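You operate a simulated robot arm through the tools that you are given. There is no shell and no other tool.

You run a simulated two-armed robot. Do the job below in one go: nothing can be reset, and whatever is moved stays where it is left.

## Task
Pick up the white filter labelled "rough" from the top of the long steel table with one hand, pass it to the other hand and put it on the low shelf of the roller table.
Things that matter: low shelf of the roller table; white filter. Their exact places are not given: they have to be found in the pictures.

Only the result counts: the job must be done as asked and must still hold three seconds after the hand-in. Knocking over, shifting, dropping, spilling or breaking anything else fails it.

## Robot
Two 7-joint arms with two-finger grippers on one trunk, on a base that moves. Base frame: it is fixed to the floor where the robot stands at the start and does not move with it; the origin is under the middle of the robot, x ahead of it, y to its left, z up. Units: mm, rad, N and s.
The left shoulder is at the start at [46, 175, 1203], the right one opposite. With the tool pointing down near the work surface each hand reaches from about 240 to 840 mm from the robot's upright axis, wherever it stands, measured 20 degrees to its own side. Places, roughly: low shelf of the roller table [-2000, 5300, 300]; white filter [-1500, 2750, 1000]. Payload 2.94 kg a hand.
The TCP of each hand is the grasp point between the finger pads, 30 mm short of the fingertips. In the tool frame z runs along the fingers and y along their closing line. The gripper opens to 138 mm; its body begins 109 mm behind the TCP.
Orientation is that of the tool frame in the base frame, as a unit quaternion [w, x, y, z]. With the fingers straight down and closing along the base's y, the tool's x points along the base's -x, its y along +y and its z along -z.

## Interface
- The arms move only by the tool apply_moves. It takes "left_series", "right_series" or both (then of equal length, played together; a hand with none holds still); each is a list of rows, each a list of 7 numbers: the gripper command, from -1 (fully open) to 1 (shut), values between in proportion, then the shift along the base's x, y, z in mm, then the turn, a rotation vector about the base's x, y, z in rad. In form: [[gripper, dx, dy, dz, ax, ay, az], ...]. A call has 1 to 20 rows; each row shifts and turns the commanded pose from where the row before left it. A row lasts 0.2 s, in which the tool goes at most 50 mm and 0.15 rad; a call with a longer step from one row to the next is refused whole, and so is a gripper value outside its range. Where a pose cannot be reached the arm comes as near as it can. A force on the tool above 40 N (or 10 N above the force at the start of the call, whichever is more), or a blocked arm, ends the call early, and 0.2 s more pass. The fingers move at their own pace (about 45 mm/s each) and stop on an object; they squeeze with about 31 N. The grip force told is the motor's: it shows also when the fingers shut on nothing. Time passes only in rows, and 0.2 s behind the last, so rows that do not move let the fingers close. It gives the time, the measured TCP pose, the force on the tool (base axes), the opening and the grip force at its end, in the units of the frame above (readings bear some noise), with the torque about the TCP (base axes, N m) and any sound that the robot's microphone picked up.
- Cameras (640 x 400 px; columns grow to the right, rows downward): "scene" is now at [113.9, 9.2, 1680.8]; the picture's right is [0.16, -0.99, -0.00], its down [-0.72, -0.12, -0.68] and it looks along [0.68, 0.11, -0.73] (base axes); focal length 265 px, centre (320, 200). "left" rides on the left gripper at [71, -19, -146] in its tool frame; the picture's right is [0.26, 0.96, 0.00], its down [-0.85, 0.23, -0.48] and it looks along [-0.46, 0.12, 0.88] (tool axes); focal length 280 px, centre (320, 200). "right" rides on the right gripper at [71, 19, -146] in its tool frame; the picture's right is [-0.26, 0.97, 0.00], its down [-0.85, -0.23, -0.48] and it looks along [-0.46, -0.12, 0.88] (tool axes); focal length 280 px, centre (320, 200).
- snapshot(camera): a new picture of that camera. It takes no simulated time.
- slide_trunk(by): moves the trunk up (or, below 0, down) by that many mm; the arms and the scene camera ride with it, the base frame stays. It gives what a move gives, with no picture.
- roll_base(legs): drives the robot by 1 to 6 legs, each [ahead, turn to the left] in mm and rad, along the robot's own axes; the way and the turn of a leg run together, so that a leg with both is an arc; at most 1500 mm and 3.142 rad a leg. The arms and the cameras ride along, it lands a little off, and it stops where it bumps. It gives what a move gives.
- aim_head(pan, tilt): turns the head with the scene camera to pan (to the left, within 2.094 rad either way) and tilt (down, from -0.506 to 1.204), counted from straight ahead of the robot (the tilt from the chest, where the trunk bows). It gives what a move gives.
- pixel_to_xyz(camera, pixels): for up to 12 pixels [column, row] of the newest picture of that camera ("zoom" is the newest enlarged one), the place [x, y, z] in the base frame of the surface seen there, good to about 2 mm. It takes no simulated time.
- inspect(camera, box): a new picture of the part [left, top, right, bottom] of that camera's present view, enlarged. It takes no simulated time.
- finish_job(): hands the job in; it is judged then, once.

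Open the grippers and draw the arms clear of the work before you hand the job in, unless the task says otherwise.

The tools are called after "Emit:" as name(argument=value, ...) on one line, values as JSON. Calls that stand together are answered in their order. apply_moves: Moves the arms, as the interface text tells. Its arguments: {"type":"object","properties":{"left_series":{"type":"array"},"right_series":{"type":"array"}},"required":[]} The other tools are called the same way: slide_trunk (by) moves the trunk up or down; roll_base (legs) drives the base; aim_head (pan, tilt) turns the head that bears the scene camera; snapshot (camera) takes a picture; pixel_to_xyz (camera, pixels) gives the place of the surface under pixels of a picture; inspect (camera, box) takes an enlarged picture of a part of a camera's view; finish_job () hands the job in.

At the start:

```text
t: 0.0
left_ee_pos: [664.1, 239.8, 1162.3]
left_tool_rot: [0.0, 0.0, 1.0, -0.001]
left_wrist_force: [-1.0, -0.6, 0.9]
left_moment: [0.02, 0.02, 0.0]
left_gripper_width: 137.9
left_grasp_force: 0.1
right_ee_pos: [507.2, -183.1, 1143.3]
right_tool_rot: [-0.001, 0.0, 1.0, 0.0]
right_wrist_force: [1.1, -0.5, 0.5]
right_moment: [-0.03, 0.02, 0.05]
right_gripper_width: 138.3
right_grasp_force: 0.1
trunk travel left (down, up): [-375.0, 359.0]
robot x, y, heading: [-0.7, -0.1, -0.0]
head pan, tilt (commanded): [0.159, 0.817]
```

scene: 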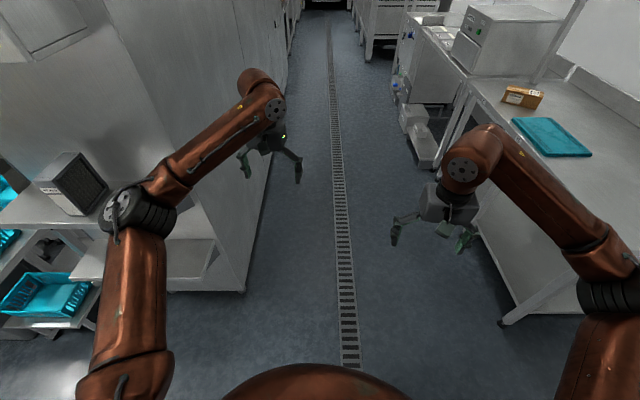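
right: 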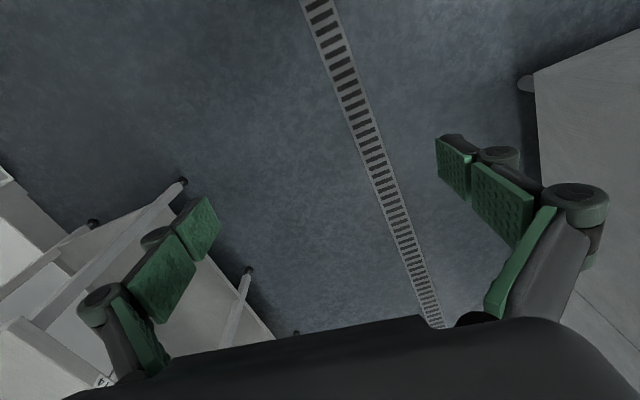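
left: 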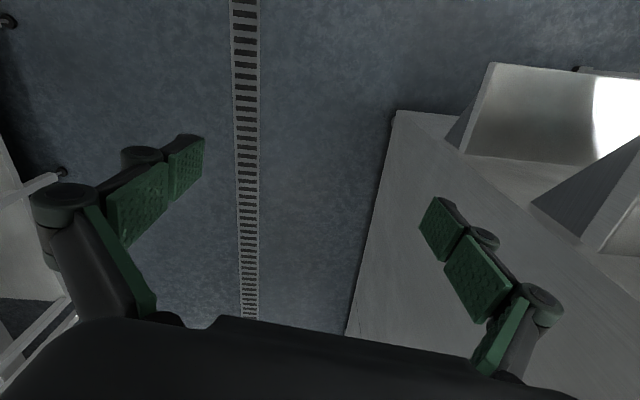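

The start picture shows an aisle with tables on both sides; the filter and the roller table are behind-left. I turn the head to the left to look that way.

Emit:
aim_head(pan=2.0, tilt=0.4)

Emit:
snapshot(camera="scene")

```text
t: 1.8
left_ee_pos: [664.4, 240.1, 1162.0]
left_tool_rot: [0.0, 0.0, 1.0, 0.0]
left_wrist_force: [-0.4, -0.4, -0.1]
left_moment: [-0.01, 0.01, 0.0]
left_gripper_width: 137.6
left_grasp_force: 0.0
right_ee_pos: [507.9, -183.6, 1144.2]
right_tool_rot: [0.0, -0.001, 1.0, 0.0]
right_wrist_force: [-0.1, -0.1, 0.5]
right_moment: [0.01, 0.0, -0.02]
right_gripper_width: 137.7
right_grasp_force: 0.0
trunk travel left (down, up): [-375.0, 359.0]
robot x, y, heading: [-1.4, 2.8, -0.0]
head pan, tilt (commanded): [2.0, 0.4]
```

```text
taken
```

scene: 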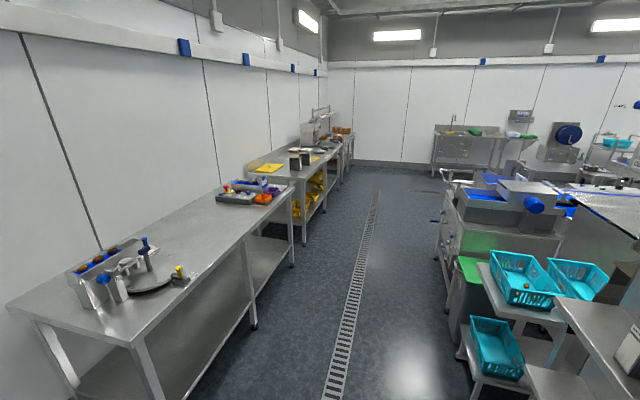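

A long steel table is on the left of the picture and further tables lie behind it. I read positions of several points to map the room.

Emit:
pixel_to_xyz(camera="scene", pixels=[[130, 345], [290, 180], [130, 262], [240, 190], [350, 130], [300, 155], [450, 150], [510, 260], [500, 345], [475, 270], [345, 300], [600, 150]])

Emit:
inspect(camera="scene", box=[200, 90, 400, 215])

Emit:
inspect(camera="scene", box=[420, 90, 640, 228])

```text
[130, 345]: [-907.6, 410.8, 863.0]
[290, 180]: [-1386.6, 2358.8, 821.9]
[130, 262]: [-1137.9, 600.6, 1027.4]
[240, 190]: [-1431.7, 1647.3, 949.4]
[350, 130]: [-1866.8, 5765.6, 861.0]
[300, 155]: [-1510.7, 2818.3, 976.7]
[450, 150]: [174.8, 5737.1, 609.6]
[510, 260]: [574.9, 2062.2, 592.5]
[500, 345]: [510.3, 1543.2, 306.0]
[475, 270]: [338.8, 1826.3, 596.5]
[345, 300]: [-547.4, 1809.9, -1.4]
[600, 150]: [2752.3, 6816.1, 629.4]
```

```text
3.20 times, centred on (300, 152) of scene
```

zoom: 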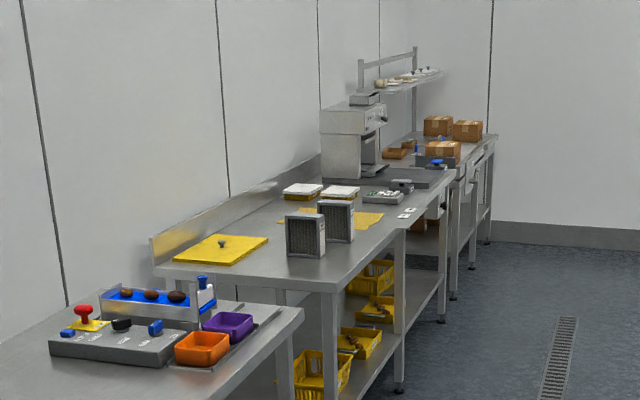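

```text
2.90 times, centred on (530, 159) of scene
```

zoom: 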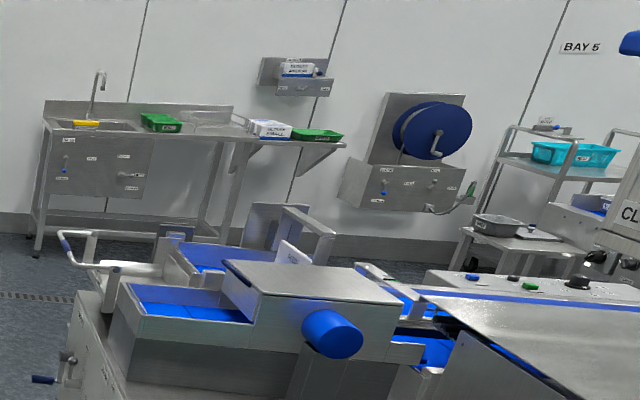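

I see two dark filters near the table's front edge and two white boxes behind at zoom (302,190) and (338,192) of the first enlargement. I'll re-inspect that region and read places.

Emit:
inspect(camera="scene", box=[240, 120, 360, 195])

Emit:
pixel_to_xyz(camera="zoom", pixels=[[300, 210], [370, 215], [250, 155], [325, 155], [400, 290], [410, 150], [150, 225], [570, 130], [480, 180], [600, 85], [350, 350], [520, 380]])

```text
5.33 times, centred on (300, 158) of scene
```

zoom: 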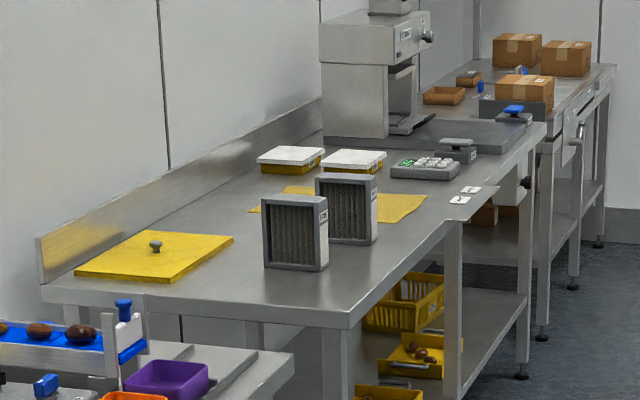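

```text
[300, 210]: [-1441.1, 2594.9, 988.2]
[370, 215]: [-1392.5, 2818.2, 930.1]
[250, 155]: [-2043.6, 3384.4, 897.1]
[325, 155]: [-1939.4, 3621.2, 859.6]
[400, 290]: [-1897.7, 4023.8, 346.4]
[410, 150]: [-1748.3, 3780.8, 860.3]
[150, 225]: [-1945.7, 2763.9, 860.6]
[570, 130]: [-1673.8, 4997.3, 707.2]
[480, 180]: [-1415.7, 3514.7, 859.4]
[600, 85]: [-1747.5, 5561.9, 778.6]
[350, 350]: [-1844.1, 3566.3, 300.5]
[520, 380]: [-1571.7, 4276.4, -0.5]
```

The two framed filters sit near [-1441, 2595] and [-1392, 2818] on a table top at z≈860. Before driving I survey the surroundings for free space.

Emit:
aim_head(pan=1.1, tilt=0.6)

Emit:
snapshot(camera="scene")

Emit:
pixel_to_xyz(camera="scene", pixels=[[60, 300], [150, 300], [250, 300], [320, 300], [400, 300], [500, 300], [100, 200], [200, 200], [300, 200], [400, 200], [500, 200], [600, 200]])

```text
t: 3.0
left_ee_pos: [664.1, 240.7, 1161.9]
left_tool_rot: [0.001, 0.0, 1.0, 0.0]
left_wrist_force: [-0.7, 0.0, -0.8]
left_moment: [0.04, 0.02, 0.01]
left_gripper_width: 137.9
left_grasp_force: 0.0
right_ee_pos: [508.5, -182.6, 1143.1]
right_tool_rot: [0.0, 0.0, 1.0, 0.0]
right_wrist_force: [-0.6, 0.3, 1.0]
right_moment: [0.02, -0.01, -0.01]
right_gripper_width: 138.0
right_grasp_force: 0.0
trunk travel left (down, up): [-375.0, 359.0]
robot x, y, heading: [-1.2, -4.0, -0.0]
head pan, tilt (commanded): [1.1, 0.6]
```

```text
taken
```

scene: 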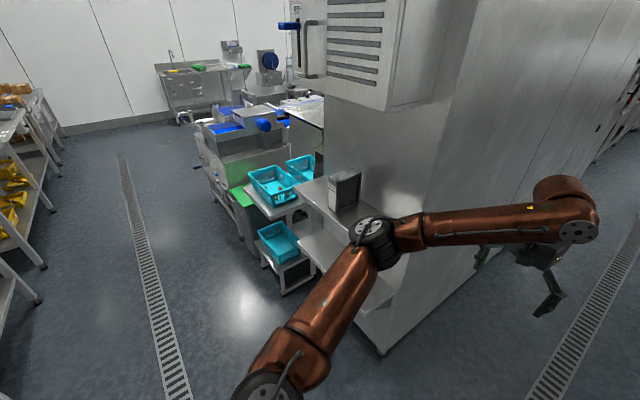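

```text
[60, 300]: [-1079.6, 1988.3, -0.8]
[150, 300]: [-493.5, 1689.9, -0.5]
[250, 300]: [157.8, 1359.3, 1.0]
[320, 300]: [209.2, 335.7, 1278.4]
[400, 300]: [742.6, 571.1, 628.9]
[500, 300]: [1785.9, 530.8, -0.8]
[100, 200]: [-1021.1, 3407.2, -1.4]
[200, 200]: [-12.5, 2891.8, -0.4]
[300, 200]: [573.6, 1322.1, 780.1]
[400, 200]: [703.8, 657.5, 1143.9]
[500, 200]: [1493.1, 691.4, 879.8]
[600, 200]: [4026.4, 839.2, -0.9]
```

The aisle along +y (drain at x≈-500) looks free on the left of the cabinet. I'll look down on the left/back to see the near table edges and measure drain direction.

Emit:
pixel_to_xyz(camera="scene", pixels=[[180, 380], [150, 275], [122, 160], [382, 352], [330, 190], [293, 293], [240, 235], [197, 125], [20, 95], [42, 265], [40, 300], [255, 185]])

Emit:
aim_head(pan=2.09, tilt=0.8)

Emit:
snapshot(camera="scene")

Emit:
pixel_to_xyz(camera="scene", pixels=[[60, 300], [100, 200], [150, 120], [200, 60], [250, 20], [200, 300], [300, 300], [320, 380], [240, 120], [260, 60], [20, 380], [160, 200]])

```text
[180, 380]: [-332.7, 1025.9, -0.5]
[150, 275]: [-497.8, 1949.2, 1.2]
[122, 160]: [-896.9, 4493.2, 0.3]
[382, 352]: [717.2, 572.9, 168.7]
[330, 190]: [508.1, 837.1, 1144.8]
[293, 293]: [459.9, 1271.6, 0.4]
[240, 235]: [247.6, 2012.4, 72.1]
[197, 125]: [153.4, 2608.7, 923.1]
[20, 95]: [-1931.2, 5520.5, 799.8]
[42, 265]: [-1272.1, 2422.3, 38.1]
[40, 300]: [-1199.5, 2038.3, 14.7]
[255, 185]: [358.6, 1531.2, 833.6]
```

```text
t: 4.3
left_ee_pos: [664.7, 240.5, 1162.2]
left_tool_rot: [0.0, 0.001, 1.0, 0.0]
left_wrist_force: [0.0, -0.2, 0.2]
left_moment: [0.02, 0.01, 0.01]
left_gripper_width: 138.1
left_grasp_force: 0.1
right_ee_pos: [508.8, -183.8, 1142.9]
right_tool_rot: [0.0, 0.001, 1.0, 0.0]
right_wrist_force: [0.5, 0.0, -0.3]
right_moment: [-0.03, -0.02, 0.05]
right_gripper_width: 138.0
right_grasp_force: 0.0
trunk travel left (down, up): [-375.0, 359.0]
robot x, y, heading: [1.2, 1.5, -0.0]
head pan, tilt (commanded): [2.089, 0.799]
```

```text
taken
```

scene: 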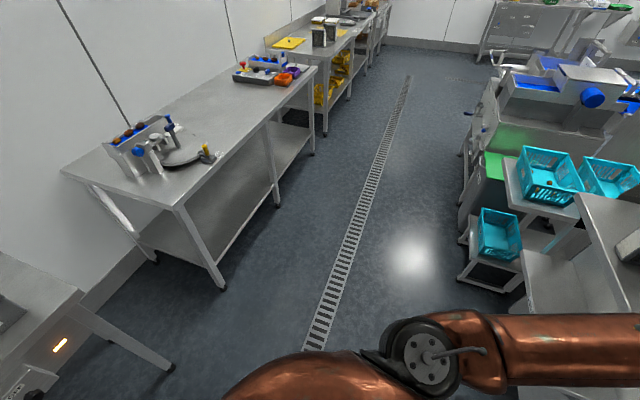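

```text
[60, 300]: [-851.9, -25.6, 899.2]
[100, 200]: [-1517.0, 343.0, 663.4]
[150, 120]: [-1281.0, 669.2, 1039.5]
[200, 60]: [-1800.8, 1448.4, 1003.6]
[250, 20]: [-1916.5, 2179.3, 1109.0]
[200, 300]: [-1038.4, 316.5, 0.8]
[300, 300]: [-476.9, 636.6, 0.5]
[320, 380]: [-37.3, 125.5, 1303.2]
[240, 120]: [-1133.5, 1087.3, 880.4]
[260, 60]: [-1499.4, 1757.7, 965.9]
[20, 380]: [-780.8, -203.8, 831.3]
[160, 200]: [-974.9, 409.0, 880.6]
```

The room is turned about 0.16 rad from the base frame; the aisle is about 1.36 m wide, with table fronts ~0.8 m left of the drain line's parallel through the origin. I first draw the hands in a bit so that turning is clear of the cabinet at [700, 570].

Emit:
apply_moves(left_series=[[-1, -40, 0, 0, 0, 0, 0], [-1, -45, 0, 0, 0, 0, 0], [-1, -45, 0, 0, 0, 0, 0], [-1, -40, 0, 0, 0, 0, 0]], right_series=[[-1, -5, 0, 0, 0, 0, 0], [-1, -5, 0, 0, 0, 0, 0], [-1, -5, 0, 0, 0, 0, 0], [-1, 0, 0, 0, 0, 0, 0]])

Emit:
aim_head(pan=0.3, tilt=0.6)

Emit:
snapshot(camera="scene")

```text
t: 5.3
left_ee_pos: [496.8, 238.6, 1162.0]
left_tool_rot: [0.0, -0.001, 1.0, 0.0]
left_wrist_force: [-1.3, 0.7, 0.3]
left_moment: [0.01, 0.0, 0.0]
left_gripper_width: 138.2
left_grasp_force: 0.1
right_ee_pos: [493.1, -183.7, 1143.1]
right_tool_rot: [0.0, -0.001, 1.0, 0.001]
right_wrist_force: [0.5, 0.0, -0.2]
right_moment: [0.01, -0.04, -0.01]
right_gripper_width: 138.3
right_grasp_force: 0.0
trunk travel left (down, up): [-375.0, 359.0]
robot x, y, heading: [2.8, -4.4, -0.004]
head pan, tilt (commanded): [2.089, 0.799]
```

```text
t: 7.1
left_ee_pos: [499.1, 240.4, 1162.9]
left_tool_rot: [0.0, 0.0, 1.0, 0.0]
left_wrist_force: [-0.7, -0.4, 0.3]
left_moment: [0.01, -0.02, 0.0]
left_gripper_width: 137.7
left_grasp_force: 0.1
right_ee_pos: [493.8, -183.6, 1142.0]
right_tool_rot: [0.0, -0.001, 1.0, 0.0]
right_wrist_force: [0.7, 0.3, -0.4]
right_moment: [-0.03, 0.01, -0.02]
right_gripper_width: 138.0
right_grasp_force: 0.0
trunk travel left (down, up): [-375.0, 359.0]
robot x, y, heading: [-1.0, -3.2, -0.002]
head pan, tilt (commanded): [0.3, 0.6]
```

```text
taken
```

scene: 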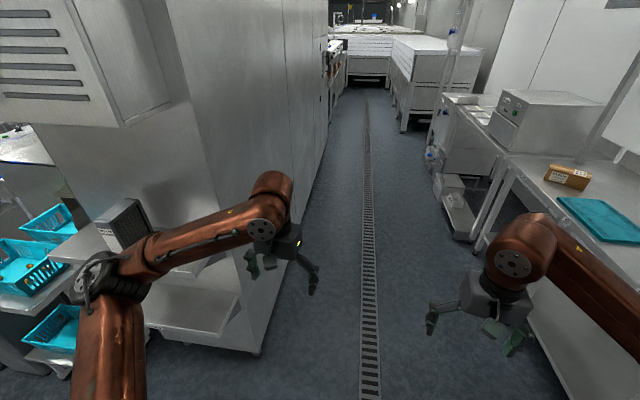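

The hands are drawn in; the left elbow shows at (95,275). I check its place and that of the box on the shelf behind it (120,225).

Emit:
pixel_to_xyz(camera="scene", pixels=[[95, 275], [75, 290], [120, 225], [165, 280], [250, 350], [125, 105], [230, 180], [480, 250], [545, 240], [590, 400], [440, 200]])

```text
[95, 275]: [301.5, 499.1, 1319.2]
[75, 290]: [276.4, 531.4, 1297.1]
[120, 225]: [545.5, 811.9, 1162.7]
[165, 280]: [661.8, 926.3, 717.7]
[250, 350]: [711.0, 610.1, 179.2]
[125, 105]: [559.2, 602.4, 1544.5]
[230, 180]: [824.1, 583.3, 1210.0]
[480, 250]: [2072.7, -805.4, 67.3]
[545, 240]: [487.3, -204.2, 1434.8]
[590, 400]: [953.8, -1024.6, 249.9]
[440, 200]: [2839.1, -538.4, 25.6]
```

The elbow reaches about 600 mm from the axis, the cabinet is at 820+ mm. I back up 150 mm and turn left 1.73 rad to line up with the aisle toward +y.

Emit:
roll_base(legs=[[-150, 0], [0, 0.87], [0, 0.862]])

Emit:
aim_head(pan=0.0, tilt=0.5)

Emit:
snapshot(camera="scene")

```text
t: 9.3
left_ee_pos: [156.0, 307.2, 1194.4]
left_tool_rot: [0.062, -0.103, 0.993, 0.013]
left_wrist_force: [-1.2, 1.1, -1.1]
left_moment: [-0.07, -0.2, -0.05]
left_gripper_width: 138.0
left_grasp_force: 0.0
right_ee_pos: [234.6, -128.1, 1180.7]
right_tool_rot: [0.058, -0.06, 0.996, 0.004]
right_wrist_force: [-1.0, 1.3, -0.8]
right_moment: [-0.17, -0.15, 0.04]
right_gripper_width: 137.8
right_grasp_force: 0.1
trunk travel left (down, up): [-375.0, 359.0]
robot x, y, heading: [-148.1, 0.6, 0.173]
head pan, tilt (commanded): [0.3, 0.6]
stopped in leg 2: the robot was blocked; the commanded pose is now the measured one
```

```text
t: 10.1
left_ee_pos: [205.7, 311.6, 1179.8]
left_tool_rot: [0.036, -0.105, 0.994, 0.015]
left_wrist_force: [0.0, 0.1, -0.6]
left_moment: [0.05, -0.05, 0.01]
left_gripper_width: 137.9
left_grasp_force: 0.0
right_ee_pos: [285.3, -127.7, 1167.2]
right_tool_rot: [0.034, -0.055, 0.998, 0.002]
right_wrist_force: [0.8, -0.8, -0.1]
right_moment: [0.02, -0.02, -0.02]
right_gripper_width: 138.0
right_grasp_force: 0.1
trunk travel left (down, up): [-375.0, 359.0]
robot x, y, heading: [-148.2, -2.3, 0.169]
head pan, tilt (commanded): [0.0, 0.499]
```

```text
taken
```

scene: 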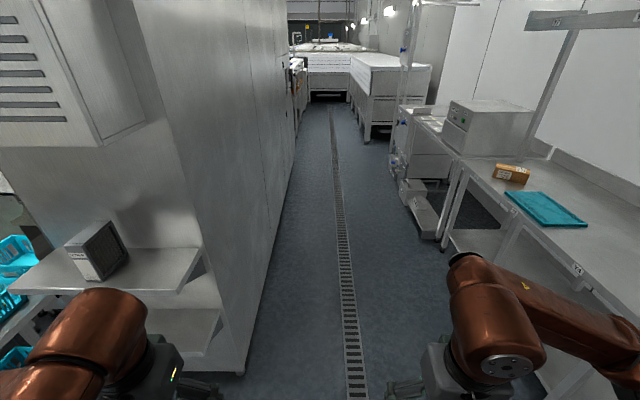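

The turn was blocked at 0.17 rad. I look right/back and left/back to find what is touching before moving anything.

Emit:
aim_head(pan=-1.4, tilt=0.9)

Emit:
snapshot(camera="scene")

Emit:
pixel_to_xyz(camera="scene", pixels=[[100, 100], [200, 100], [300, 100], [400, 100], [500, 100], [600, 100], [100, 200], [200, 200], [300, 200], [400, 200], [500, 200], [600, 200]])

Emit:
aim_head(pan=-2.09, tilt=0.9)

Emit:
snapshot(camera="scene")

Emit:
pixel_to_xyz(camera="scene", pixels=[[100, 100], [200, 100], [300, 100], [400, 100], [500, 100], [600, 100], [100, 200], [200, 200], [300, 200], [400, 200], [500, 200], [600, 200]])

```text
t: 11.6
left_ee_pos: [206.5, 310.1, 1183.0]
left_tool_rot: [0.036, -0.1, 0.994, 0.007]
left_wrist_force: [2.2, 0.5, -2.1]
left_moment: [-0.03, 0.24, -0.03]
left_gripper_width: 137.9
left_grasp_force: 0.0
right_ee_pos: [284.1, -121.6, 1166.9]
right_tool_rot: [0.033, -0.058, 0.998, 0.005]
right_wrist_force: [2.3, 0.1, -1.4]
right_moment: [-0.04, 0.25, 0.03]
right_gripper_width: 138.2
right_grasp_force: 0.0
trunk travel left (down, up): [-375.0, 359.0]
robot x, y, heading: [-152.1, -1.4, 0.173]
head pan, tilt (commanded): [-1.4, 0.901]
```

```text
taken
```

scene: 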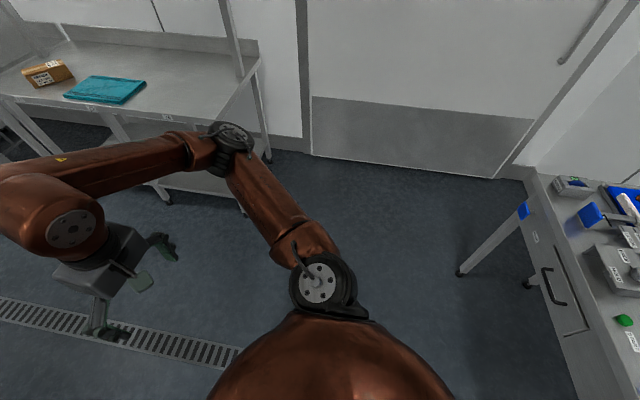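

```text
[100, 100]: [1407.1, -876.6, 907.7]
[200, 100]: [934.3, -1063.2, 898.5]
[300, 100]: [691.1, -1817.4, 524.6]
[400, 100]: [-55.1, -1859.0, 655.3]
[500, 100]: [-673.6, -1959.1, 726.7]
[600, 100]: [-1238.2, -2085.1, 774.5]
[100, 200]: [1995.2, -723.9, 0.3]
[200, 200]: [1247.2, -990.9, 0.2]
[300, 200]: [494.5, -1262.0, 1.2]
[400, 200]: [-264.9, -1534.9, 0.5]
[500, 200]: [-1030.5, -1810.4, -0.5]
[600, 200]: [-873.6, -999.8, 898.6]
```

```text
t: 12.7
left_ee_pos: [197.0, 308.4, 1186.5]
left_tool_rot: [0.043, -0.101, 0.994, 0.009]
left_wrist_force: [-0.1, 0.2, -0.7]
left_moment: [-0.01, 0.01, 0.0]
left_gripper_width: 137.8
left_grasp_force: 0.1
right_ee_pos: [274.2, -124.0, 1172.0]
right_tool_rot: [0.039, -0.059, 0.998, 0.006]
right_wrist_force: [-0.1, 0.6, -1.0]
right_moment: [0.02, 0.01, 0.03]
right_gripper_width: 138.0
right_grasp_force: 0.1
trunk travel left (down, up): [-375.0, 359.0]
robot x, y, heading: [-148.0, -1.2, 0.168]
head pan, tilt (commanded): [-2.089, 0.901]
```

```text
taken
```

scene: 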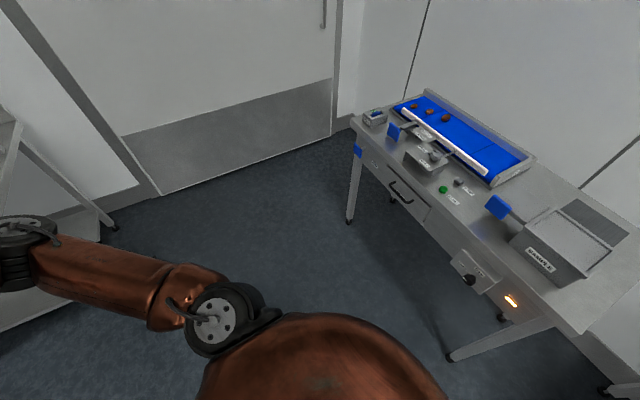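

```text
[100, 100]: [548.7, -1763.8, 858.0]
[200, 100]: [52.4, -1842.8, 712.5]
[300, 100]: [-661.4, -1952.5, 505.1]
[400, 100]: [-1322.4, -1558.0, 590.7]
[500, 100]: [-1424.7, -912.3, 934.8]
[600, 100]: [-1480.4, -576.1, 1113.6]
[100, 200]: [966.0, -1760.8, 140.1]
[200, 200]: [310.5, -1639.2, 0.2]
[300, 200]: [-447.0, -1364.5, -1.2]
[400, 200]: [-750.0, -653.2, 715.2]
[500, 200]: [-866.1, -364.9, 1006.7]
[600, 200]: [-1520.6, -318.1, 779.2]
```

Table 3 with the knob at (470,280) is the closest thing behind right. I look straight down both ways to see the base and possible contact.

Emit:
pixel_to_xyz(camera="scene", pixels=[[470, 282], [452, 356], [565, 333], [348, 220], [440, 235], [500, 300], [620, 385], [10, 250], [110, 228], [210, 320], [330, 380]])

Emit:
aim_head(pan=-2.09, tilt=1.2)

Emit:
snapshot(camera="scene")

Emit:
aim_head(pan=2.09, tilt=1.2)

Emit:
snapshot(camera="scene")

Emit:
aim_head(pan=1.2, tilt=1.0)

Emit:
snapshot(camera="scene")

```text
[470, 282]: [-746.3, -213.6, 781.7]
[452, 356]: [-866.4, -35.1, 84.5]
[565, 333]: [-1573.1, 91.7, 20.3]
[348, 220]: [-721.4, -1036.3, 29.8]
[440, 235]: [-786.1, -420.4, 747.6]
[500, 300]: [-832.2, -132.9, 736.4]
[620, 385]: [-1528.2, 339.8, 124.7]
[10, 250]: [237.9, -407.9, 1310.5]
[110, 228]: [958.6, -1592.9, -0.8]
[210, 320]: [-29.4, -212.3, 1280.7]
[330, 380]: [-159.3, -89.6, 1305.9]
```

```text
t: 13.5
left_ee_pos: [200.2, 308.8, 1185.1]
left_tool_rot: [0.041, -0.101, 0.994, 0.008]
left_wrist_force: [-0.2, 0.5, -1.0]
left_moment: [-0.02, 0.04, 0.01]
left_gripper_width: 138.0
left_grasp_force: 0.0
right_ee_pos: [279.8, -122.9, 1170.6]
right_tool_rot: [0.037, -0.058, 0.998, 0.006]
right_wrist_force: [1.4, 0.1, -0.9]
right_moment: [-0.01, 0.07, 0.02]
right_gripper_width: 138.3
right_grasp_force: 0.1
trunk travel left (down, up): [-375.0, 359.0]
robot x, y, heading: [-150.0, 1.1, 0.171]
head pan, tilt (commanded): [-2.089, 1.201]
```

```text
taken
```

scene: 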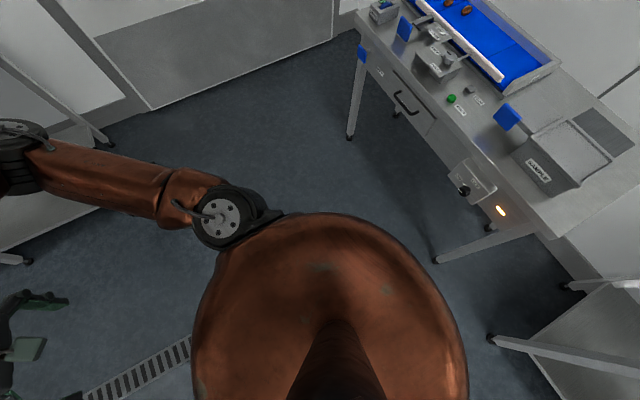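

```text
t: 16.9
left_ee_pos: [199.5, 308.9, 1186.3]
left_tool_rot: [0.041, -0.102, 0.994, 0.009]
left_wrist_force: [0.0, 0.7, 0.2]
left_moment: [0.03, -0.02, -0.03]
left_gripper_width: 138.1
left_grasp_force: 0.1
right_ee_pos: [276.6, -123.5, 1172.4]
right_tool_rot: [0.038, -0.057, 0.998, 0.005]
right_wrist_force: [0.6, -0.3, 0.0]
right_moment: [-0.01, 0.01, -0.04]
right_gripper_width: 138.0
right_grasp_force: 0.2
trunk travel left (down, up): [-375.0, 359.0]
robot x, y, heading: [-150.5, 2.1, 0.169]
head pan, tilt (commanded): [2.089, 1.201]
```

```text
taken
```

scene: 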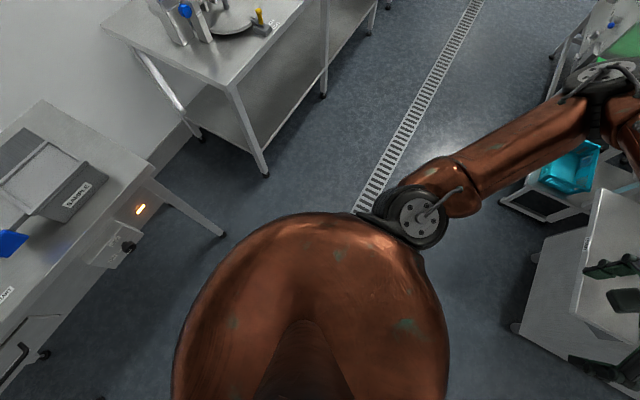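

```text
t: 18.1
left_ee_pos: [199.9, 307.5, 1185.9]
left_tool_rot: [0.041, -0.101, 0.994, 0.008]
left_wrist_force: [0.4, -0.2, -0.1]
left_moment: [-0.01, 0.0, 0.03]
left_gripper_width: 137.9
left_grasp_force: 0.0
right_ee_pos: [277.9, -124.0, 1170.0]
right_tool_rot: [0.038, -0.058, 0.998, 0.007]
right_wrist_force: [-0.2, 0.6, 0.0]
right_moment: [-0.01, -0.01, 0.02]
right_gripper_width: 137.9
right_grasp_force: 0.0
trunk travel left (down, up): [-375.0, 359.0]
robot x, y, heading: [-149.1, -2.8, 0.167]
head pan, tilt (commanded): [1.201, 1.0]
```

```text
taken
```

scene: 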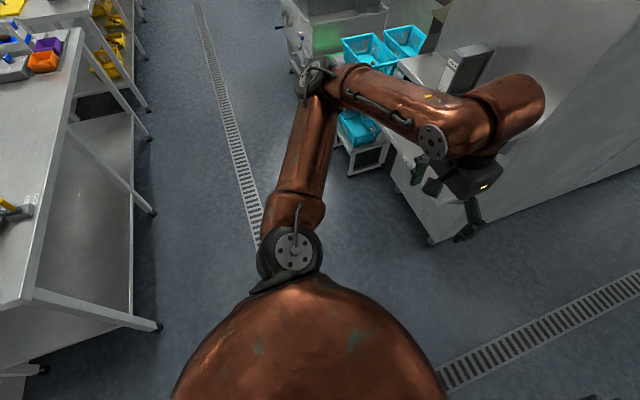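

Nothing visibly touches the robot, but the hands' shift back and tilt by ~0.08 rad suggests the trunk leaned back when stopped. I raise the trunk slightly to let it resettle and read the poses.

Emit:
slide_trunk(by=10)

```text
t: 18.6
left_ee_pos: [199.5, 308.7, 1196.3]
left_tool_rot: [0.04, -0.102, 0.994, 0.009]
left_wrist_force: [1.0, -0.3, 0.2]
left_moment: [-0.03, 0.03, -0.01]
left_gripper_width: 137.9
left_grasp_force: 0.1
right_ee_pos: [277.4, -123.0, 1179.8]
right_tool_rot: [0.036, -0.058, 0.998, 0.006]
right_wrist_force: [1.4, 0.0, 0.3]
right_moment: [0.01, 0.04, 0.04]
right_gripper_width: 138.0
right_grasp_force: 0.0
trunk travel left (down, up): [-385.0, 349.0]
robot x, y, heading: [-149.4, -1.2, 0.168]
head pan, tilt (commanded): [1.201, 1.0]
```

The trunk still leans. I test with a small forward roll (free space ahead) and see how the readings change.

Emit:
roll_base(legs=[[60, 0]])

Emit:
apply_moves(left_series=[[-1, 0, 0, 0, 0, 0, 0], [-1, 0, 0, 0, 0, 0, 0], [-1, 0, 0, 0, 0, 0, 0]])

Emit:
aim_head(pan=0.0, tilt=1.2)

Emit:
snapshot(camera="scene")

```text
t: 19.6
left_ee_pos: [245.2, 316.7, 1199.7]
left_tool_rot: [0.048, -0.101, 0.994, 0.009]
left_wrist_force: [0.4, 0.4, -0.3]
left_moment: [-0.01, -0.05, -0.01]
left_gripper_width: 138.0
left_grasp_force: 0.1
right_ee_pos: [324.5, -115.3, 1185.5]
right_tool_rot: [0.044, -0.059, 0.997, 0.007]
right_wrist_force: [-0.4, 0.9, -0.3]
right_moment: [-0.02, -0.02, 0.0]
right_gripper_width: 137.9
right_grasp_force: 0.0
trunk travel left (down, up): [-385.0, 349.0]
robot x, y, heading: [-91.6, 10.5, 0.168]
head pan, tilt (commanded): [1.201, 1.0]
```

```text
t: 20.4
left_ee_pos: [249.3, 317.7, 1198.6]
left_tool_rot: [0.045, -0.101, 0.994, 0.01]
left_wrist_force: [0.3, 0.1, -0.1]
left_moment: [0.03, 0.11, 0.03]
left_gripper_width: 137.9
left_grasp_force: 0.0
right_ee_pos: [326.3, -115.6, 1183.2]
right_tool_rot: [0.042, -0.059, 0.997, 0.006]
right_wrist_force: [1.5, -0.1, 0.5]
right_moment: [-0.01, 0.09, 0.01]
right_gripper_width: 138.3
right_grasp_force: 0.1
trunk travel left (down, up): [-385.0, 349.0]
robot x, y, heading: [-89.5, 9.9, 0.165]
head pan, tilt (commanded): [1.201, 1.0]
```

```text
t: 21.8
left_ee_pos: [248.9, 317.3, 1199.5]
left_tool_rot: [0.047, -0.101, 0.994, 0.01]
left_wrist_force: [-0.4, -0.6, -0.2]
left_moment: [-0.04, 0.02, 0.01]
left_gripper_width: 138.3
left_grasp_force: 0.0
right_ee_pos: [326.3, -116.3, 1184.6]
right_tool_rot: [0.044, -0.059, 0.997, 0.006]
right_wrist_force: [0.8, 1.0, -0.6]
right_moment: [0.0, 0.03, -0.01]
right_gripper_width: 138.0
right_grasp_force: 0.1
trunk travel left (down, up): [-385.0, 349.0]
robot x, y, heading: [-87.0, 9.1, 0.165]
head pan, tilt (commanded): [0.0, 1.201]
```

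```text
taken
```

scene: 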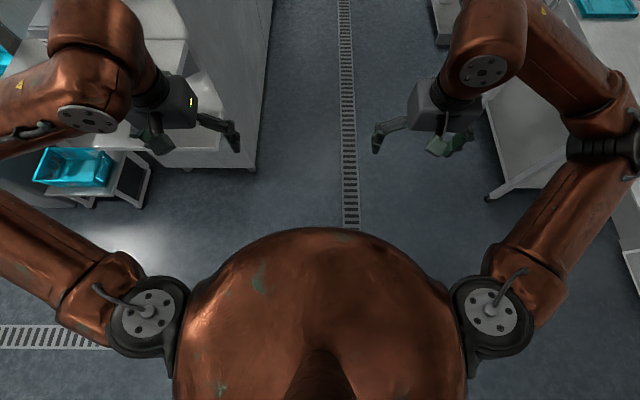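

The base rolls freely. I query the shoulder discs (148,318),(490,310) and floor points to check whether the trunk itself leans or just the arms.

Emit:
pixel_to_xyz(camera="scene", pixels=[[148, 318], [490, 310], [320, 200], [320, 100], [320, 20], [90, 115], [485, 70], [320, 240], [170, 345], [480, 345]])

```text
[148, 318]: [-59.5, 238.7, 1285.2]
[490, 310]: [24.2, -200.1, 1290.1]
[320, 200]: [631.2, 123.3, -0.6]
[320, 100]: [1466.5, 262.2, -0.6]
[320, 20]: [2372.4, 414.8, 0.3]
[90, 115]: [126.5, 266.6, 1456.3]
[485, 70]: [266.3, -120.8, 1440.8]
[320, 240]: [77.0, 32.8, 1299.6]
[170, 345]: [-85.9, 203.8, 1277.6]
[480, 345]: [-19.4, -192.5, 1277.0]
```

The camera's world tilt equals its commanded 1.2, so the trunk is upright and only the arms' held poses shifted in the stop. I bring both hands back to a level, tucked pose, then try the turn in shorter legs.

Emit:
apply_moves(left_series=[[-1, 24, 2, -7, -0.0037, 0.0222, 0], [-1, 24, 2, -7, -0.0037, 0.0222, 0], [-1, 24, 2, -7, -0.0037, 0.0222, 0], [-1, 24, 2, -6, -0.0037, 0.0222, 0], [-1, 0, 0, 0, 0, 0, 0]], right_series=[[-1, 23, 4, -6, -0.0037, 0.0222, 0], [-1, 23, 4, -6, -0.0037, 0.0222, 0], [-1, 23, 4, -6, -0.0037, 0.0222, 0], [-1, 23, 4, -6, -0.0037, 0.0222, 0], [-1, 0, 0, 0, 0, 0, 0]])

Emit:
roll_base(legs=[[-60, 0]])

Emit:
roll_base(legs=[[0, 0.2]])

```text
t: 23.0
left_ee_pos: [345.9, 324.1, 1170.8]
left_tool_rot: [0.003, -0.1, 0.995, 0.008]
left_wrist_force: [-0.7, -0.5, 0.8]
left_moment: [-0.01, -0.02, 0.0]
left_gripper_width: 138.2
left_grasp_force: 0.1
right_ee_pos: [417.5, -99.6, 1162.4]
right_tool_rot: [-0.001, -0.058, 0.998, 0.001]
right_wrist_force: [-0.3, -0.2, -0.2]
right_moment: [0.01, -0.03, -0.01]
right_gripper_width: 137.9
right_grasp_force: 0.1
trunk travel left (down, up): [-385.0, 349.0]
robot x, y, heading: [-88.2, 9.7, 0.167]
head pan, tilt (commanded): [0.0, 1.201]
```

```text
t: 24.0
left_ee_pos: [306.0, 319.1, 1164.2]
left_tool_rot: [-0.007, -0.101, 0.995, 0.007]
left_wrist_force: [-1.0, 0.4, 0.5]
left_moment: [0.04, -0.05, 0.0]
left_gripper_width: 137.8
left_grasp_force: 0.2
right_ee_pos: [378.1, -106.4, 1155.8]
right_tool_rot: [-0.01, -0.058, 0.998, 0.001]
right_wrist_force: [0.0, -1.3, 0.6]
right_moment: [0.03, -0.06, -0.02]
right_gripper_width: 138.0
right_grasp_force: 0.0
trunk travel left (down, up): [-385.0, 349.0]
robot x, y, heading: [-145.3, 0.1, 0.171]
head pan, tilt (commanded): [0.0, 1.201]
```

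```text
t: 25.1
left_ee_pos: [210.1, 391.7, 1174.4]
left_tool_rot: [0.005, -0.198, 0.98, 0.007]
left_wrist_force: [0.3, 0.4, -0.9]
left_moment: [-0.06, 0.04, -0.01]
left_gripper_width: 137.8
left_grasp_force: 0.0
right_ee_pos: [362.9, -10.6, 1165.5]
right_tool_rot: [0.001, -0.156, 0.988, 0.002]
right_wrist_force: [0.9, 0.6, 0.4]
right_moment: [-0.04, 0.04, -0.01]
right_gripper_width: 138.1
right_grasp_force: 0.0
trunk travel left (down, up): [-385.0, 349.0]
robot x, y, heading: [-147.3, -3.1, 0.367]
head pan, tilt (commanded): [0.0, 1.201]
```

The 0.2 rad turn went through with level hands. I continue the turn in short legs.

Emit:
roll_base(legs=[[0, 0.3], [0, 0.3], [0, 0.3]])

Emit:
aim_head(pan=0.0, tilt=0.7)

Emit:
snapshot(camera="scene")

```text
t: 28.4
left_ee_pos: [-236.1, 519.7, 1176.0]
left_tool_rot: [0.003, -0.607, 0.795, 0.01]
left_wrist_force: [0.2, -0.4, -0.1]
left_moment: [-0.01, -0.05, 0.01]
left_gripper_width: 137.8
left_grasp_force: 0.1
right_ee_pos: [176.8, 391.3, 1166.8]
right_tool_rot: [0.002, -0.572, 0.82, 0.003]
right_wrist_force: [-0.1, 0.2, -0.1]
right_moment: [-0.01, -0.03, 0.01]
right_gripper_width: 137.9
right_grasp_force: 0.1
trunk travel left (down, up): [-385.0, 349.0]
robot x, y, heading: [-145.2, 0.1, 1.265]
head pan, tilt (commanded): [0.0, 1.201]
```

```text
t: 29.4
left_ee_pos: [-235.1, 519.1, 1175.6]
left_tool_rot: [0.002, -0.607, 0.794, 0.01]
left_wrist_force: [-0.8, 0.7, -0.1]
left_moment: [-0.02, 0.01, 0.0]
left_gripper_width: 137.9
left_grasp_force: 0.1
right_ee_pos: [177.4, 391.3, 1166.4]
right_tool_rot: [0.002, -0.571, 0.821, 0.003]
right_wrist_force: [-0.2, -0.5, -0.7]
right_moment: [-0.01, -0.01, -0.01]
right_gripper_width: 138.1
right_grasp_force: 0.0
trunk travel left (down, up): [-385.0, 349.0]
robot x, y, heading: [-142.3, -1.1, 1.265]
head pan, tilt (commanded): [0.0, 0.7]
```

```text
taken
```

scene: 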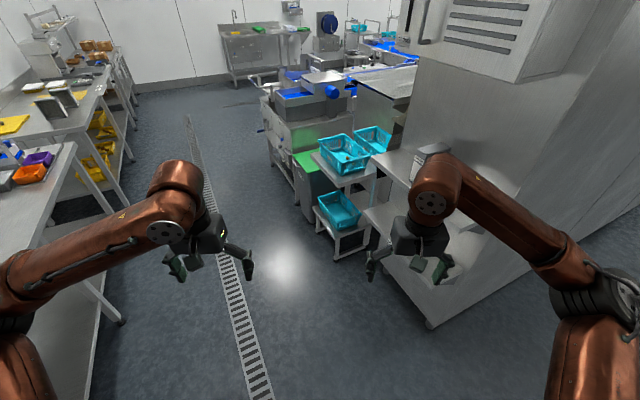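

Good progress; heading is 1.265. I measure the right-hand obstacles (machine handle at (262,128), bar at (255,78), basket (320,155)) before the long drive.

Emit:
pixel_to_xyz(camera="scene", pixels=[[262, 129], [254, 80], [262, 95], [322, 155], [316, 230], [297, 205], [410, 215], [428, 325], [100, 75], [75, 145], [135, 95], [122, 320]])

Emit:
inspect(camera="scene", box=[0, 20, 160, 170])

```text
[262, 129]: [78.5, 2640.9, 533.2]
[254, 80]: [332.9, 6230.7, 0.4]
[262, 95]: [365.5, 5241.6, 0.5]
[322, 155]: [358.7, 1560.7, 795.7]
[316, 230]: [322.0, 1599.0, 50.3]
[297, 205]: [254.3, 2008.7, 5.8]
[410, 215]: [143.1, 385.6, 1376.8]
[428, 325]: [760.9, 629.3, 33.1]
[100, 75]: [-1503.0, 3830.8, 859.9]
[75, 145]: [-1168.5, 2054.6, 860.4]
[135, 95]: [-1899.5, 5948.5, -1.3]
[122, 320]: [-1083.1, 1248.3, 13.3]
```

```text
2.67 times, centred on (80, 95) of scene
```

zoom: 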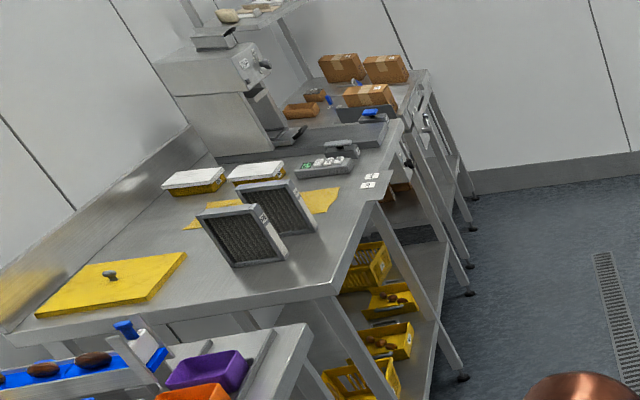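

Obstacles on the right reach at most v≈-500 and the tables start at v≈820, so the lane at v≈150–200 is free. I finish the turn and drive 1.9 m along the aisle.

Emit:
roll_base(legs=[[0, 0.24], [0, 0.245], [700, 0], [700, 0], [500, 0]])

Emit:
aim_head(pan=0.6, tilt=0.6)

Emit:
snapshot(camera="scene")

```text
t: 40.8
left_ee_pos: [-831.1, 2258.9, 1175.3]
left_tool_rot: [0.0, 0.782, -0.624, -0.01]
left_wrist_force: [-0.1, 0.2, 0.1]
left_moment: [0.01, -0.06, 0.01]
left_gripper_width: 137.9
left_grasp_force: 0.1
right_ee_pos: [-406.0, 2338.6, 1165.8]
right_tool_rot: [-0.001, 0.754, -0.657, -0.004]
right_wrist_force: [0.8, 1.2, -0.3]
right_moment: [-0.01, 0.0, 0.01]
right_gripper_width: 138.2
right_grasp_force: 0.0
trunk travel left (down, up): [-385.0, 349.0]
robot x, y, heading: [-509.1, 1840.4, 1.761]
head pan, tilt (commanded): [0.0, 0.7]
```

```text
t: 41.8
left_ee_pos: [-830.1, 2256.7, 1174.4]
left_tool_rot: [0.0, 0.781, -0.624, -0.01]
left_wrist_force: [-0.2, -0.3, 0.0]
left_moment: [-0.02, -0.01, 0.0]
left_gripper_width: 138.0
left_grasp_force: 0.1
right_ee_pos: [-405.8, 2338.9, 1165.6]
right_tool_rot: [-0.001, 0.754, -0.657, -0.004]
right_wrist_force: [0.0, -0.4, 0.4]
right_moment: [-0.02, 0.02, 0.02]
right_gripper_width: 138.1
right_grasp_force: 0.0
trunk travel left (down, up): [-385.0, 349.0]
robot x, y, heading: [-504.8, 1843.4, 1.763]
head pan, tilt (commanded): [0.6, 0.6]
```

```text
taken
```

scene: 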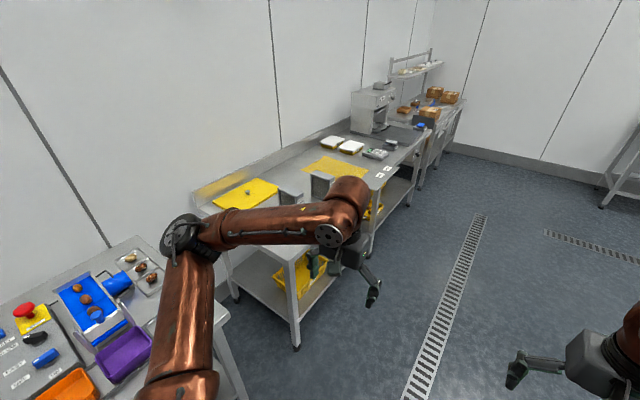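

The left forearm hides the filters. I drive on 550 mm and look again to the left.

Emit:
roll_base(legs=[[550, -0.03]])

Emit:
aim_head(pan=1.2, tilt=0.7)

Emit:
snapshot(camera="scene")

```text
t: 44.9
left_ee_pos: [-909.3, 2807.0, 1174.2]
left_tool_rot: [0.001, 0.772, -0.636, -0.009]
left_wrist_force: [-0.5, -0.4, 0.2]
left_moment: [-0.05, 0.03, -0.01]
left_gripper_width: 138.0
left_grasp_force: 0.1
right_ee_pos: [-483.1, 2875.5, 1166.8]
right_tool_rot: [-0.001, 0.744, -0.669, -0.004]
right_wrist_force: [0.8, 0.0, 0.1]
right_moment: [-0.05, 0.01, -0.03]
right_gripper_width: 137.8
right_grasp_force: 0.1
trunk travel left (down, up): [-385.0, 349.0]
robot x, y, heading: [-599.2, 2381.1, 1.727]
head pan, tilt (commanded): [0.6, 0.6]
```

```text
t: 45.9
left_ee_pos: [-909.7, 2806.9, 1175.5]
left_tool_rot: [-0.001, 0.772, -0.636, -0.011]
left_wrist_force: [-0.3, 0.0, 0.0]
left_moment: [0.0, -0.03, -0.02]
left_gripper_width: 138.0
left_grasp_force: 0.0
right_ee_pos: [-483.5, 2874.1, 1166.1]
right_tool_rot: [-0.001, 0.743, -0.669, -0.004]
right_wrist_force: [-0.6, 0.7, -0.1]
right_moment: [0.0, 0.02, 0.01]
right_gripper_width: 138.0
right_grasp_force: 0.0
trunk travel left (down, up): [-385.0, 349.0]
robot x, y, heading: [-597.0, 2381.7, 1.729]
head pan, tilt (commanded): [1.201, 0.7]
```

```text
taken
```

scene: 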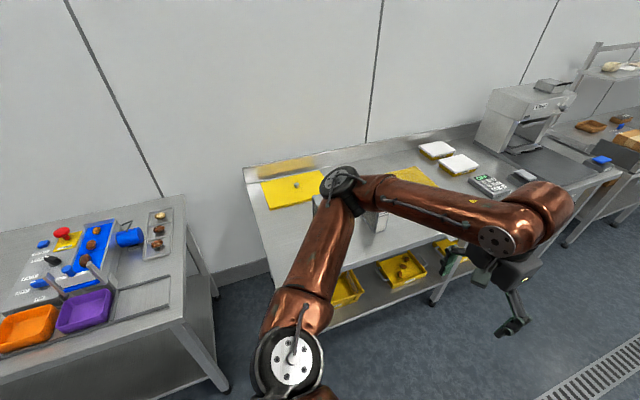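

The left forearm still hides the filters at about (375,220). I advance 250 mm and turn left to face the table, in short turn legs.

Emit:
roll_base(legs=[[250, 0], [0, 0.4], [0, 0.4], [0, 0.4], [0, 0.37]])

Emit:
aim_head(pan=0.0, tilt=0.7)

Emit:
snapshot(camera="scene")

```text
t: 52.6
left_ee_pos: [-1055.2, 2308.8, 1174.9]
left_tool_rot: [0.007, 0.993, 0.114, -0.008]
left_wrist_force: [0.0, -1.1, 0.1]
left_moment: [0.03, -0.03, 0.01]
left_gripper_width: 138.1
left_grasp_force: 0.0
right_ee_pos: [-1137.9, 2732.8, 1166.3]
right_tool_rot: [0.001, 0.998, 0.069, -0.003]
right_wrist_force: [-0.2, -0.3, 0.0]
right_moment: [0.03, 0.04, -0.01]
right_gripper_width: 138.2
right_grasp_force: 0.0
trunk travel left (down, up): [-385.0, 349.0]
robot x, y, heading: [-643.9, 2633.0, -2.95]
head pan, tilt (commanded): [1.201, 0.7]
```

```text
t: 54.0
left_ee_pos: [-1055.2, 2308.4, 1174.5]
left_tool_rot: [0.007, 0.994, 0.113, -0.007]
left_wrist_force: [0.1, -0.6, 0.5]
left_moment: [-0.04, 0.06, -0.02]
left_gripper_width: 138.2
left_grasp_force: 0.1
right_ee_pos: [-1137.7, 2733.9, 1167.4]
right_tool_rot: [0.002, 0.998, 0.07, -0.003]
right_wrist_force: [-0.2, 0.0, 0.4]
right_moment: [-0.03, 0.0, 0.0]
right_gripper_width: 138.2
right_grasp_force: 0.0
trunk travel left (down, up): [-385.0, 349.0]
robot x, y, heading: [-639.4, 2633.2, -2.951]
head pan, tilt (commanded): [0.0, 0.7]
```

```text
taken
```

scene: 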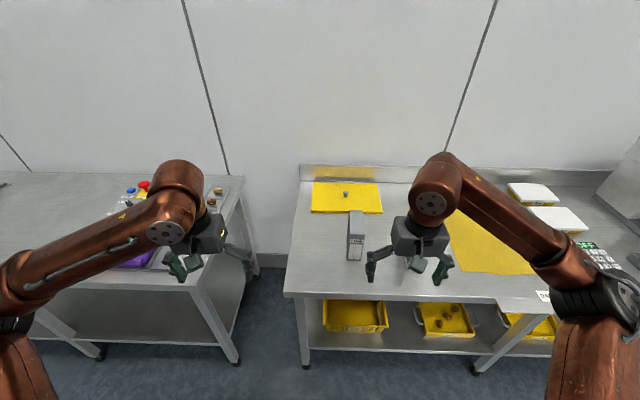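

Now facing the table: one filter with a label shows at (357,235), the other is likely behind the right gripper at (415,240). I enlarge this area.

Emit:
inspect(camera="scene", box=[300, 170, 480, 283])

Emit:
snapshot(camera="right")

Emit:
snapshot(camera="left")

```text
3.54 times, centred on (390, 226) of scene
```

zoom: 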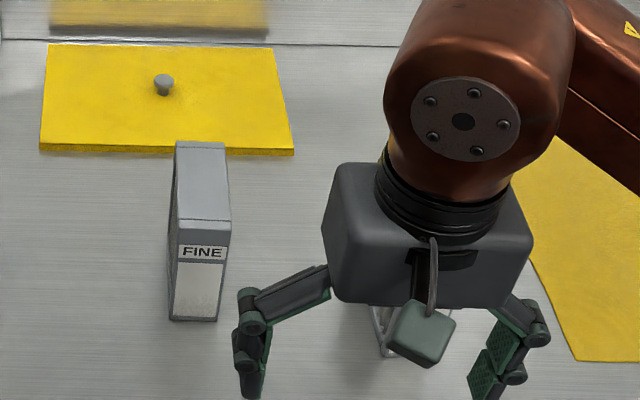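

```text
taken
```

right: 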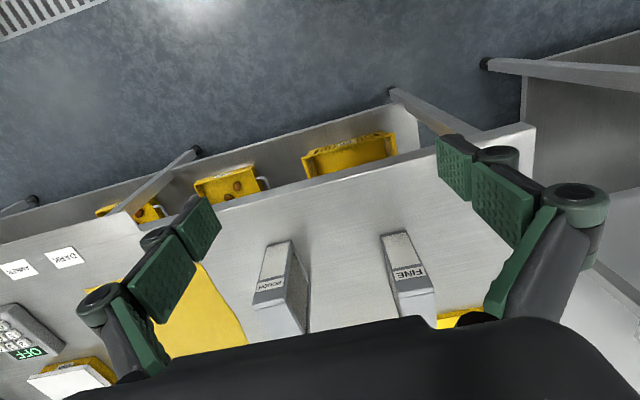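

```text
taken
```

left: 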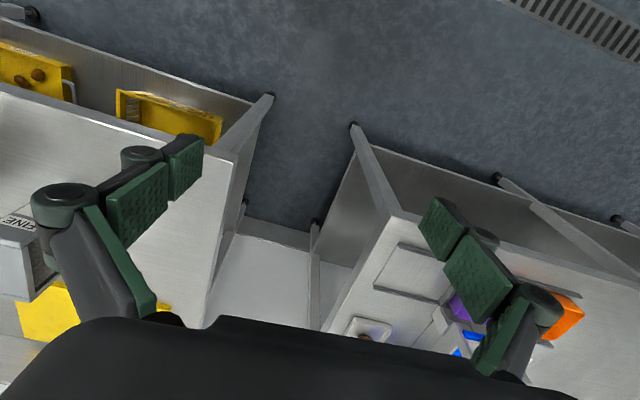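

The right-hand camera shows "FINE" at (407,272) and "ROUGH" at (275,285). I inspect the ROUGH filter and measure it.

Emit:
inspect(camera="right", box=[200, 210, 360, 350])

Emit:
pixel_to_xyz(camera="right", pixels=[[265, 242], [290, 241], [254, 300], [285, 300], [270, 330], [307, 328], [275, 265], [268, 287], [305, 310], [230, 230], [330, 250], [390, 233]])

```text
2.86 times, centred on (280, 280) of right
```

zoom: 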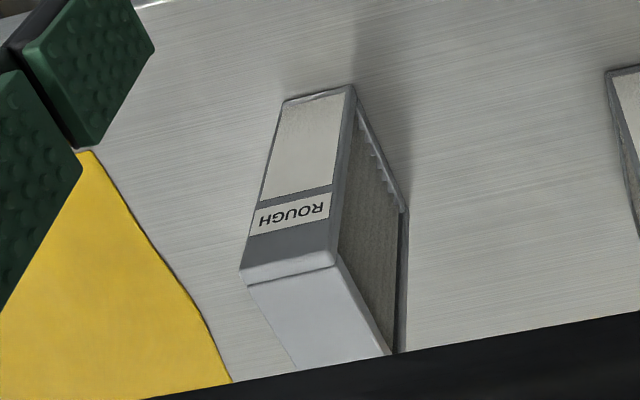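

```text
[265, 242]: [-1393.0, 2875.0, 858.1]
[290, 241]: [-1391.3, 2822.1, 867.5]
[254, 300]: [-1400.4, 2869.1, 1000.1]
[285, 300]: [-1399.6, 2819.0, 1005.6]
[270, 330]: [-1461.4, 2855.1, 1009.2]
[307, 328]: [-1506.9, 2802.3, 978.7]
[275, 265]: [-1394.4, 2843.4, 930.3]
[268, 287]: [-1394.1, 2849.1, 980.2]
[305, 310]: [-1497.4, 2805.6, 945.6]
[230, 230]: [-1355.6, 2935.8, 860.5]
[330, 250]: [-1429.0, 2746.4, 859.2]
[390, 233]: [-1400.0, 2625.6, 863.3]
```

The "ROUGH" filter measures ~52 mm thick (across the aisle direction), top at z≈1008, front face at x≈-1393, y≈2820–2873. I read the FINE filter for depth (same kind) and glance at the roller table to plan the hand-over grasp.

Emit:
pixel_to_xyz(camera="scene", pixels=[[357, 212], [358, 232], [352, 212], [362, 212], [351, 240], [361, 240], [357, 255], [300, 290], [540, 310], [345, 195], [450, 270], [370, 200]])

Emit:
aim_head(pan=-1.15, tilt=0.4)

Emit:
snapshot(camera="scene")

Emit:
inspect(camera="scene", box=[200, 120, 440, 270])

```text
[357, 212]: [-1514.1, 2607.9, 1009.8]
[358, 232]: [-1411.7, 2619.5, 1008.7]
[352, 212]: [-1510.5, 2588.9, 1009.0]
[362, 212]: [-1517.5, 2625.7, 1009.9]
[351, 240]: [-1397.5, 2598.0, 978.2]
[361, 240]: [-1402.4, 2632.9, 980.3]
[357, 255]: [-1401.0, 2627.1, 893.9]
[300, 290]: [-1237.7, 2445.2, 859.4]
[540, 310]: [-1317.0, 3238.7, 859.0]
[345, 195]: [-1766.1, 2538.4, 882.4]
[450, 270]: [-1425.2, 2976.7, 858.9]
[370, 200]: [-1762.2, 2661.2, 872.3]
```

```text
t: 55.3
left_ee_pos: [-1055.1, 2309.7, 1175.9]
left_tool_rot: [0.007, 0.993, 0.113, -0.007]
left_wrist_force: [-0.2, 0.5, 0.5]
left_moment: [0.0, 0.02, -0.01]
left_gripper_width: 138.1
left_grasp_force: 0.1
right_ee_pos: [-1138.5, 2732.1, 1166.7]
right_tool_rot: [0.001, 0.998, 0.069, -0.004]
right_wrist_force: [0.2, 0.0, -0.4]
right_moment: [0.01, -0.02, 0.01]
right_gripper_width: 138.0
right_grasp_force: 0.1
trunk travel left (down, up): [-385.0, 349.0]
robot x, y, heading: [-642.0, 2633.0, -2.952]
head pan, tilt (commanded): [-1.15, 0.4]
```

```text
taken
```

scene: 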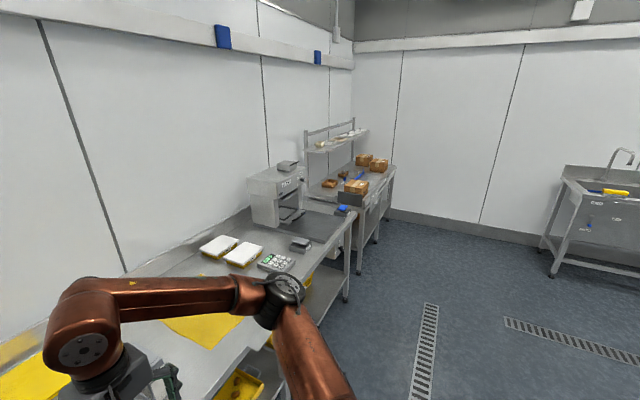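

```text
2.67 times, centred on (320, 195) of scene
```

zoom: 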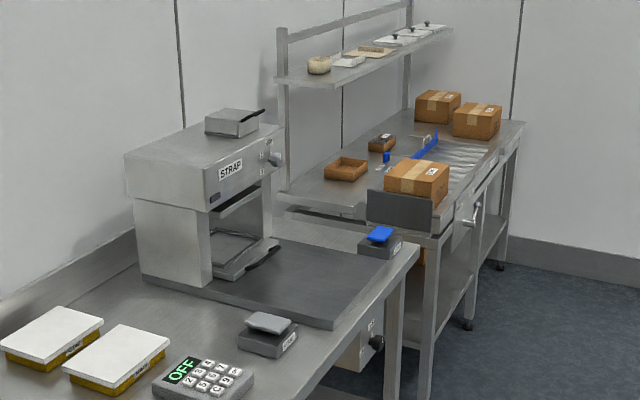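

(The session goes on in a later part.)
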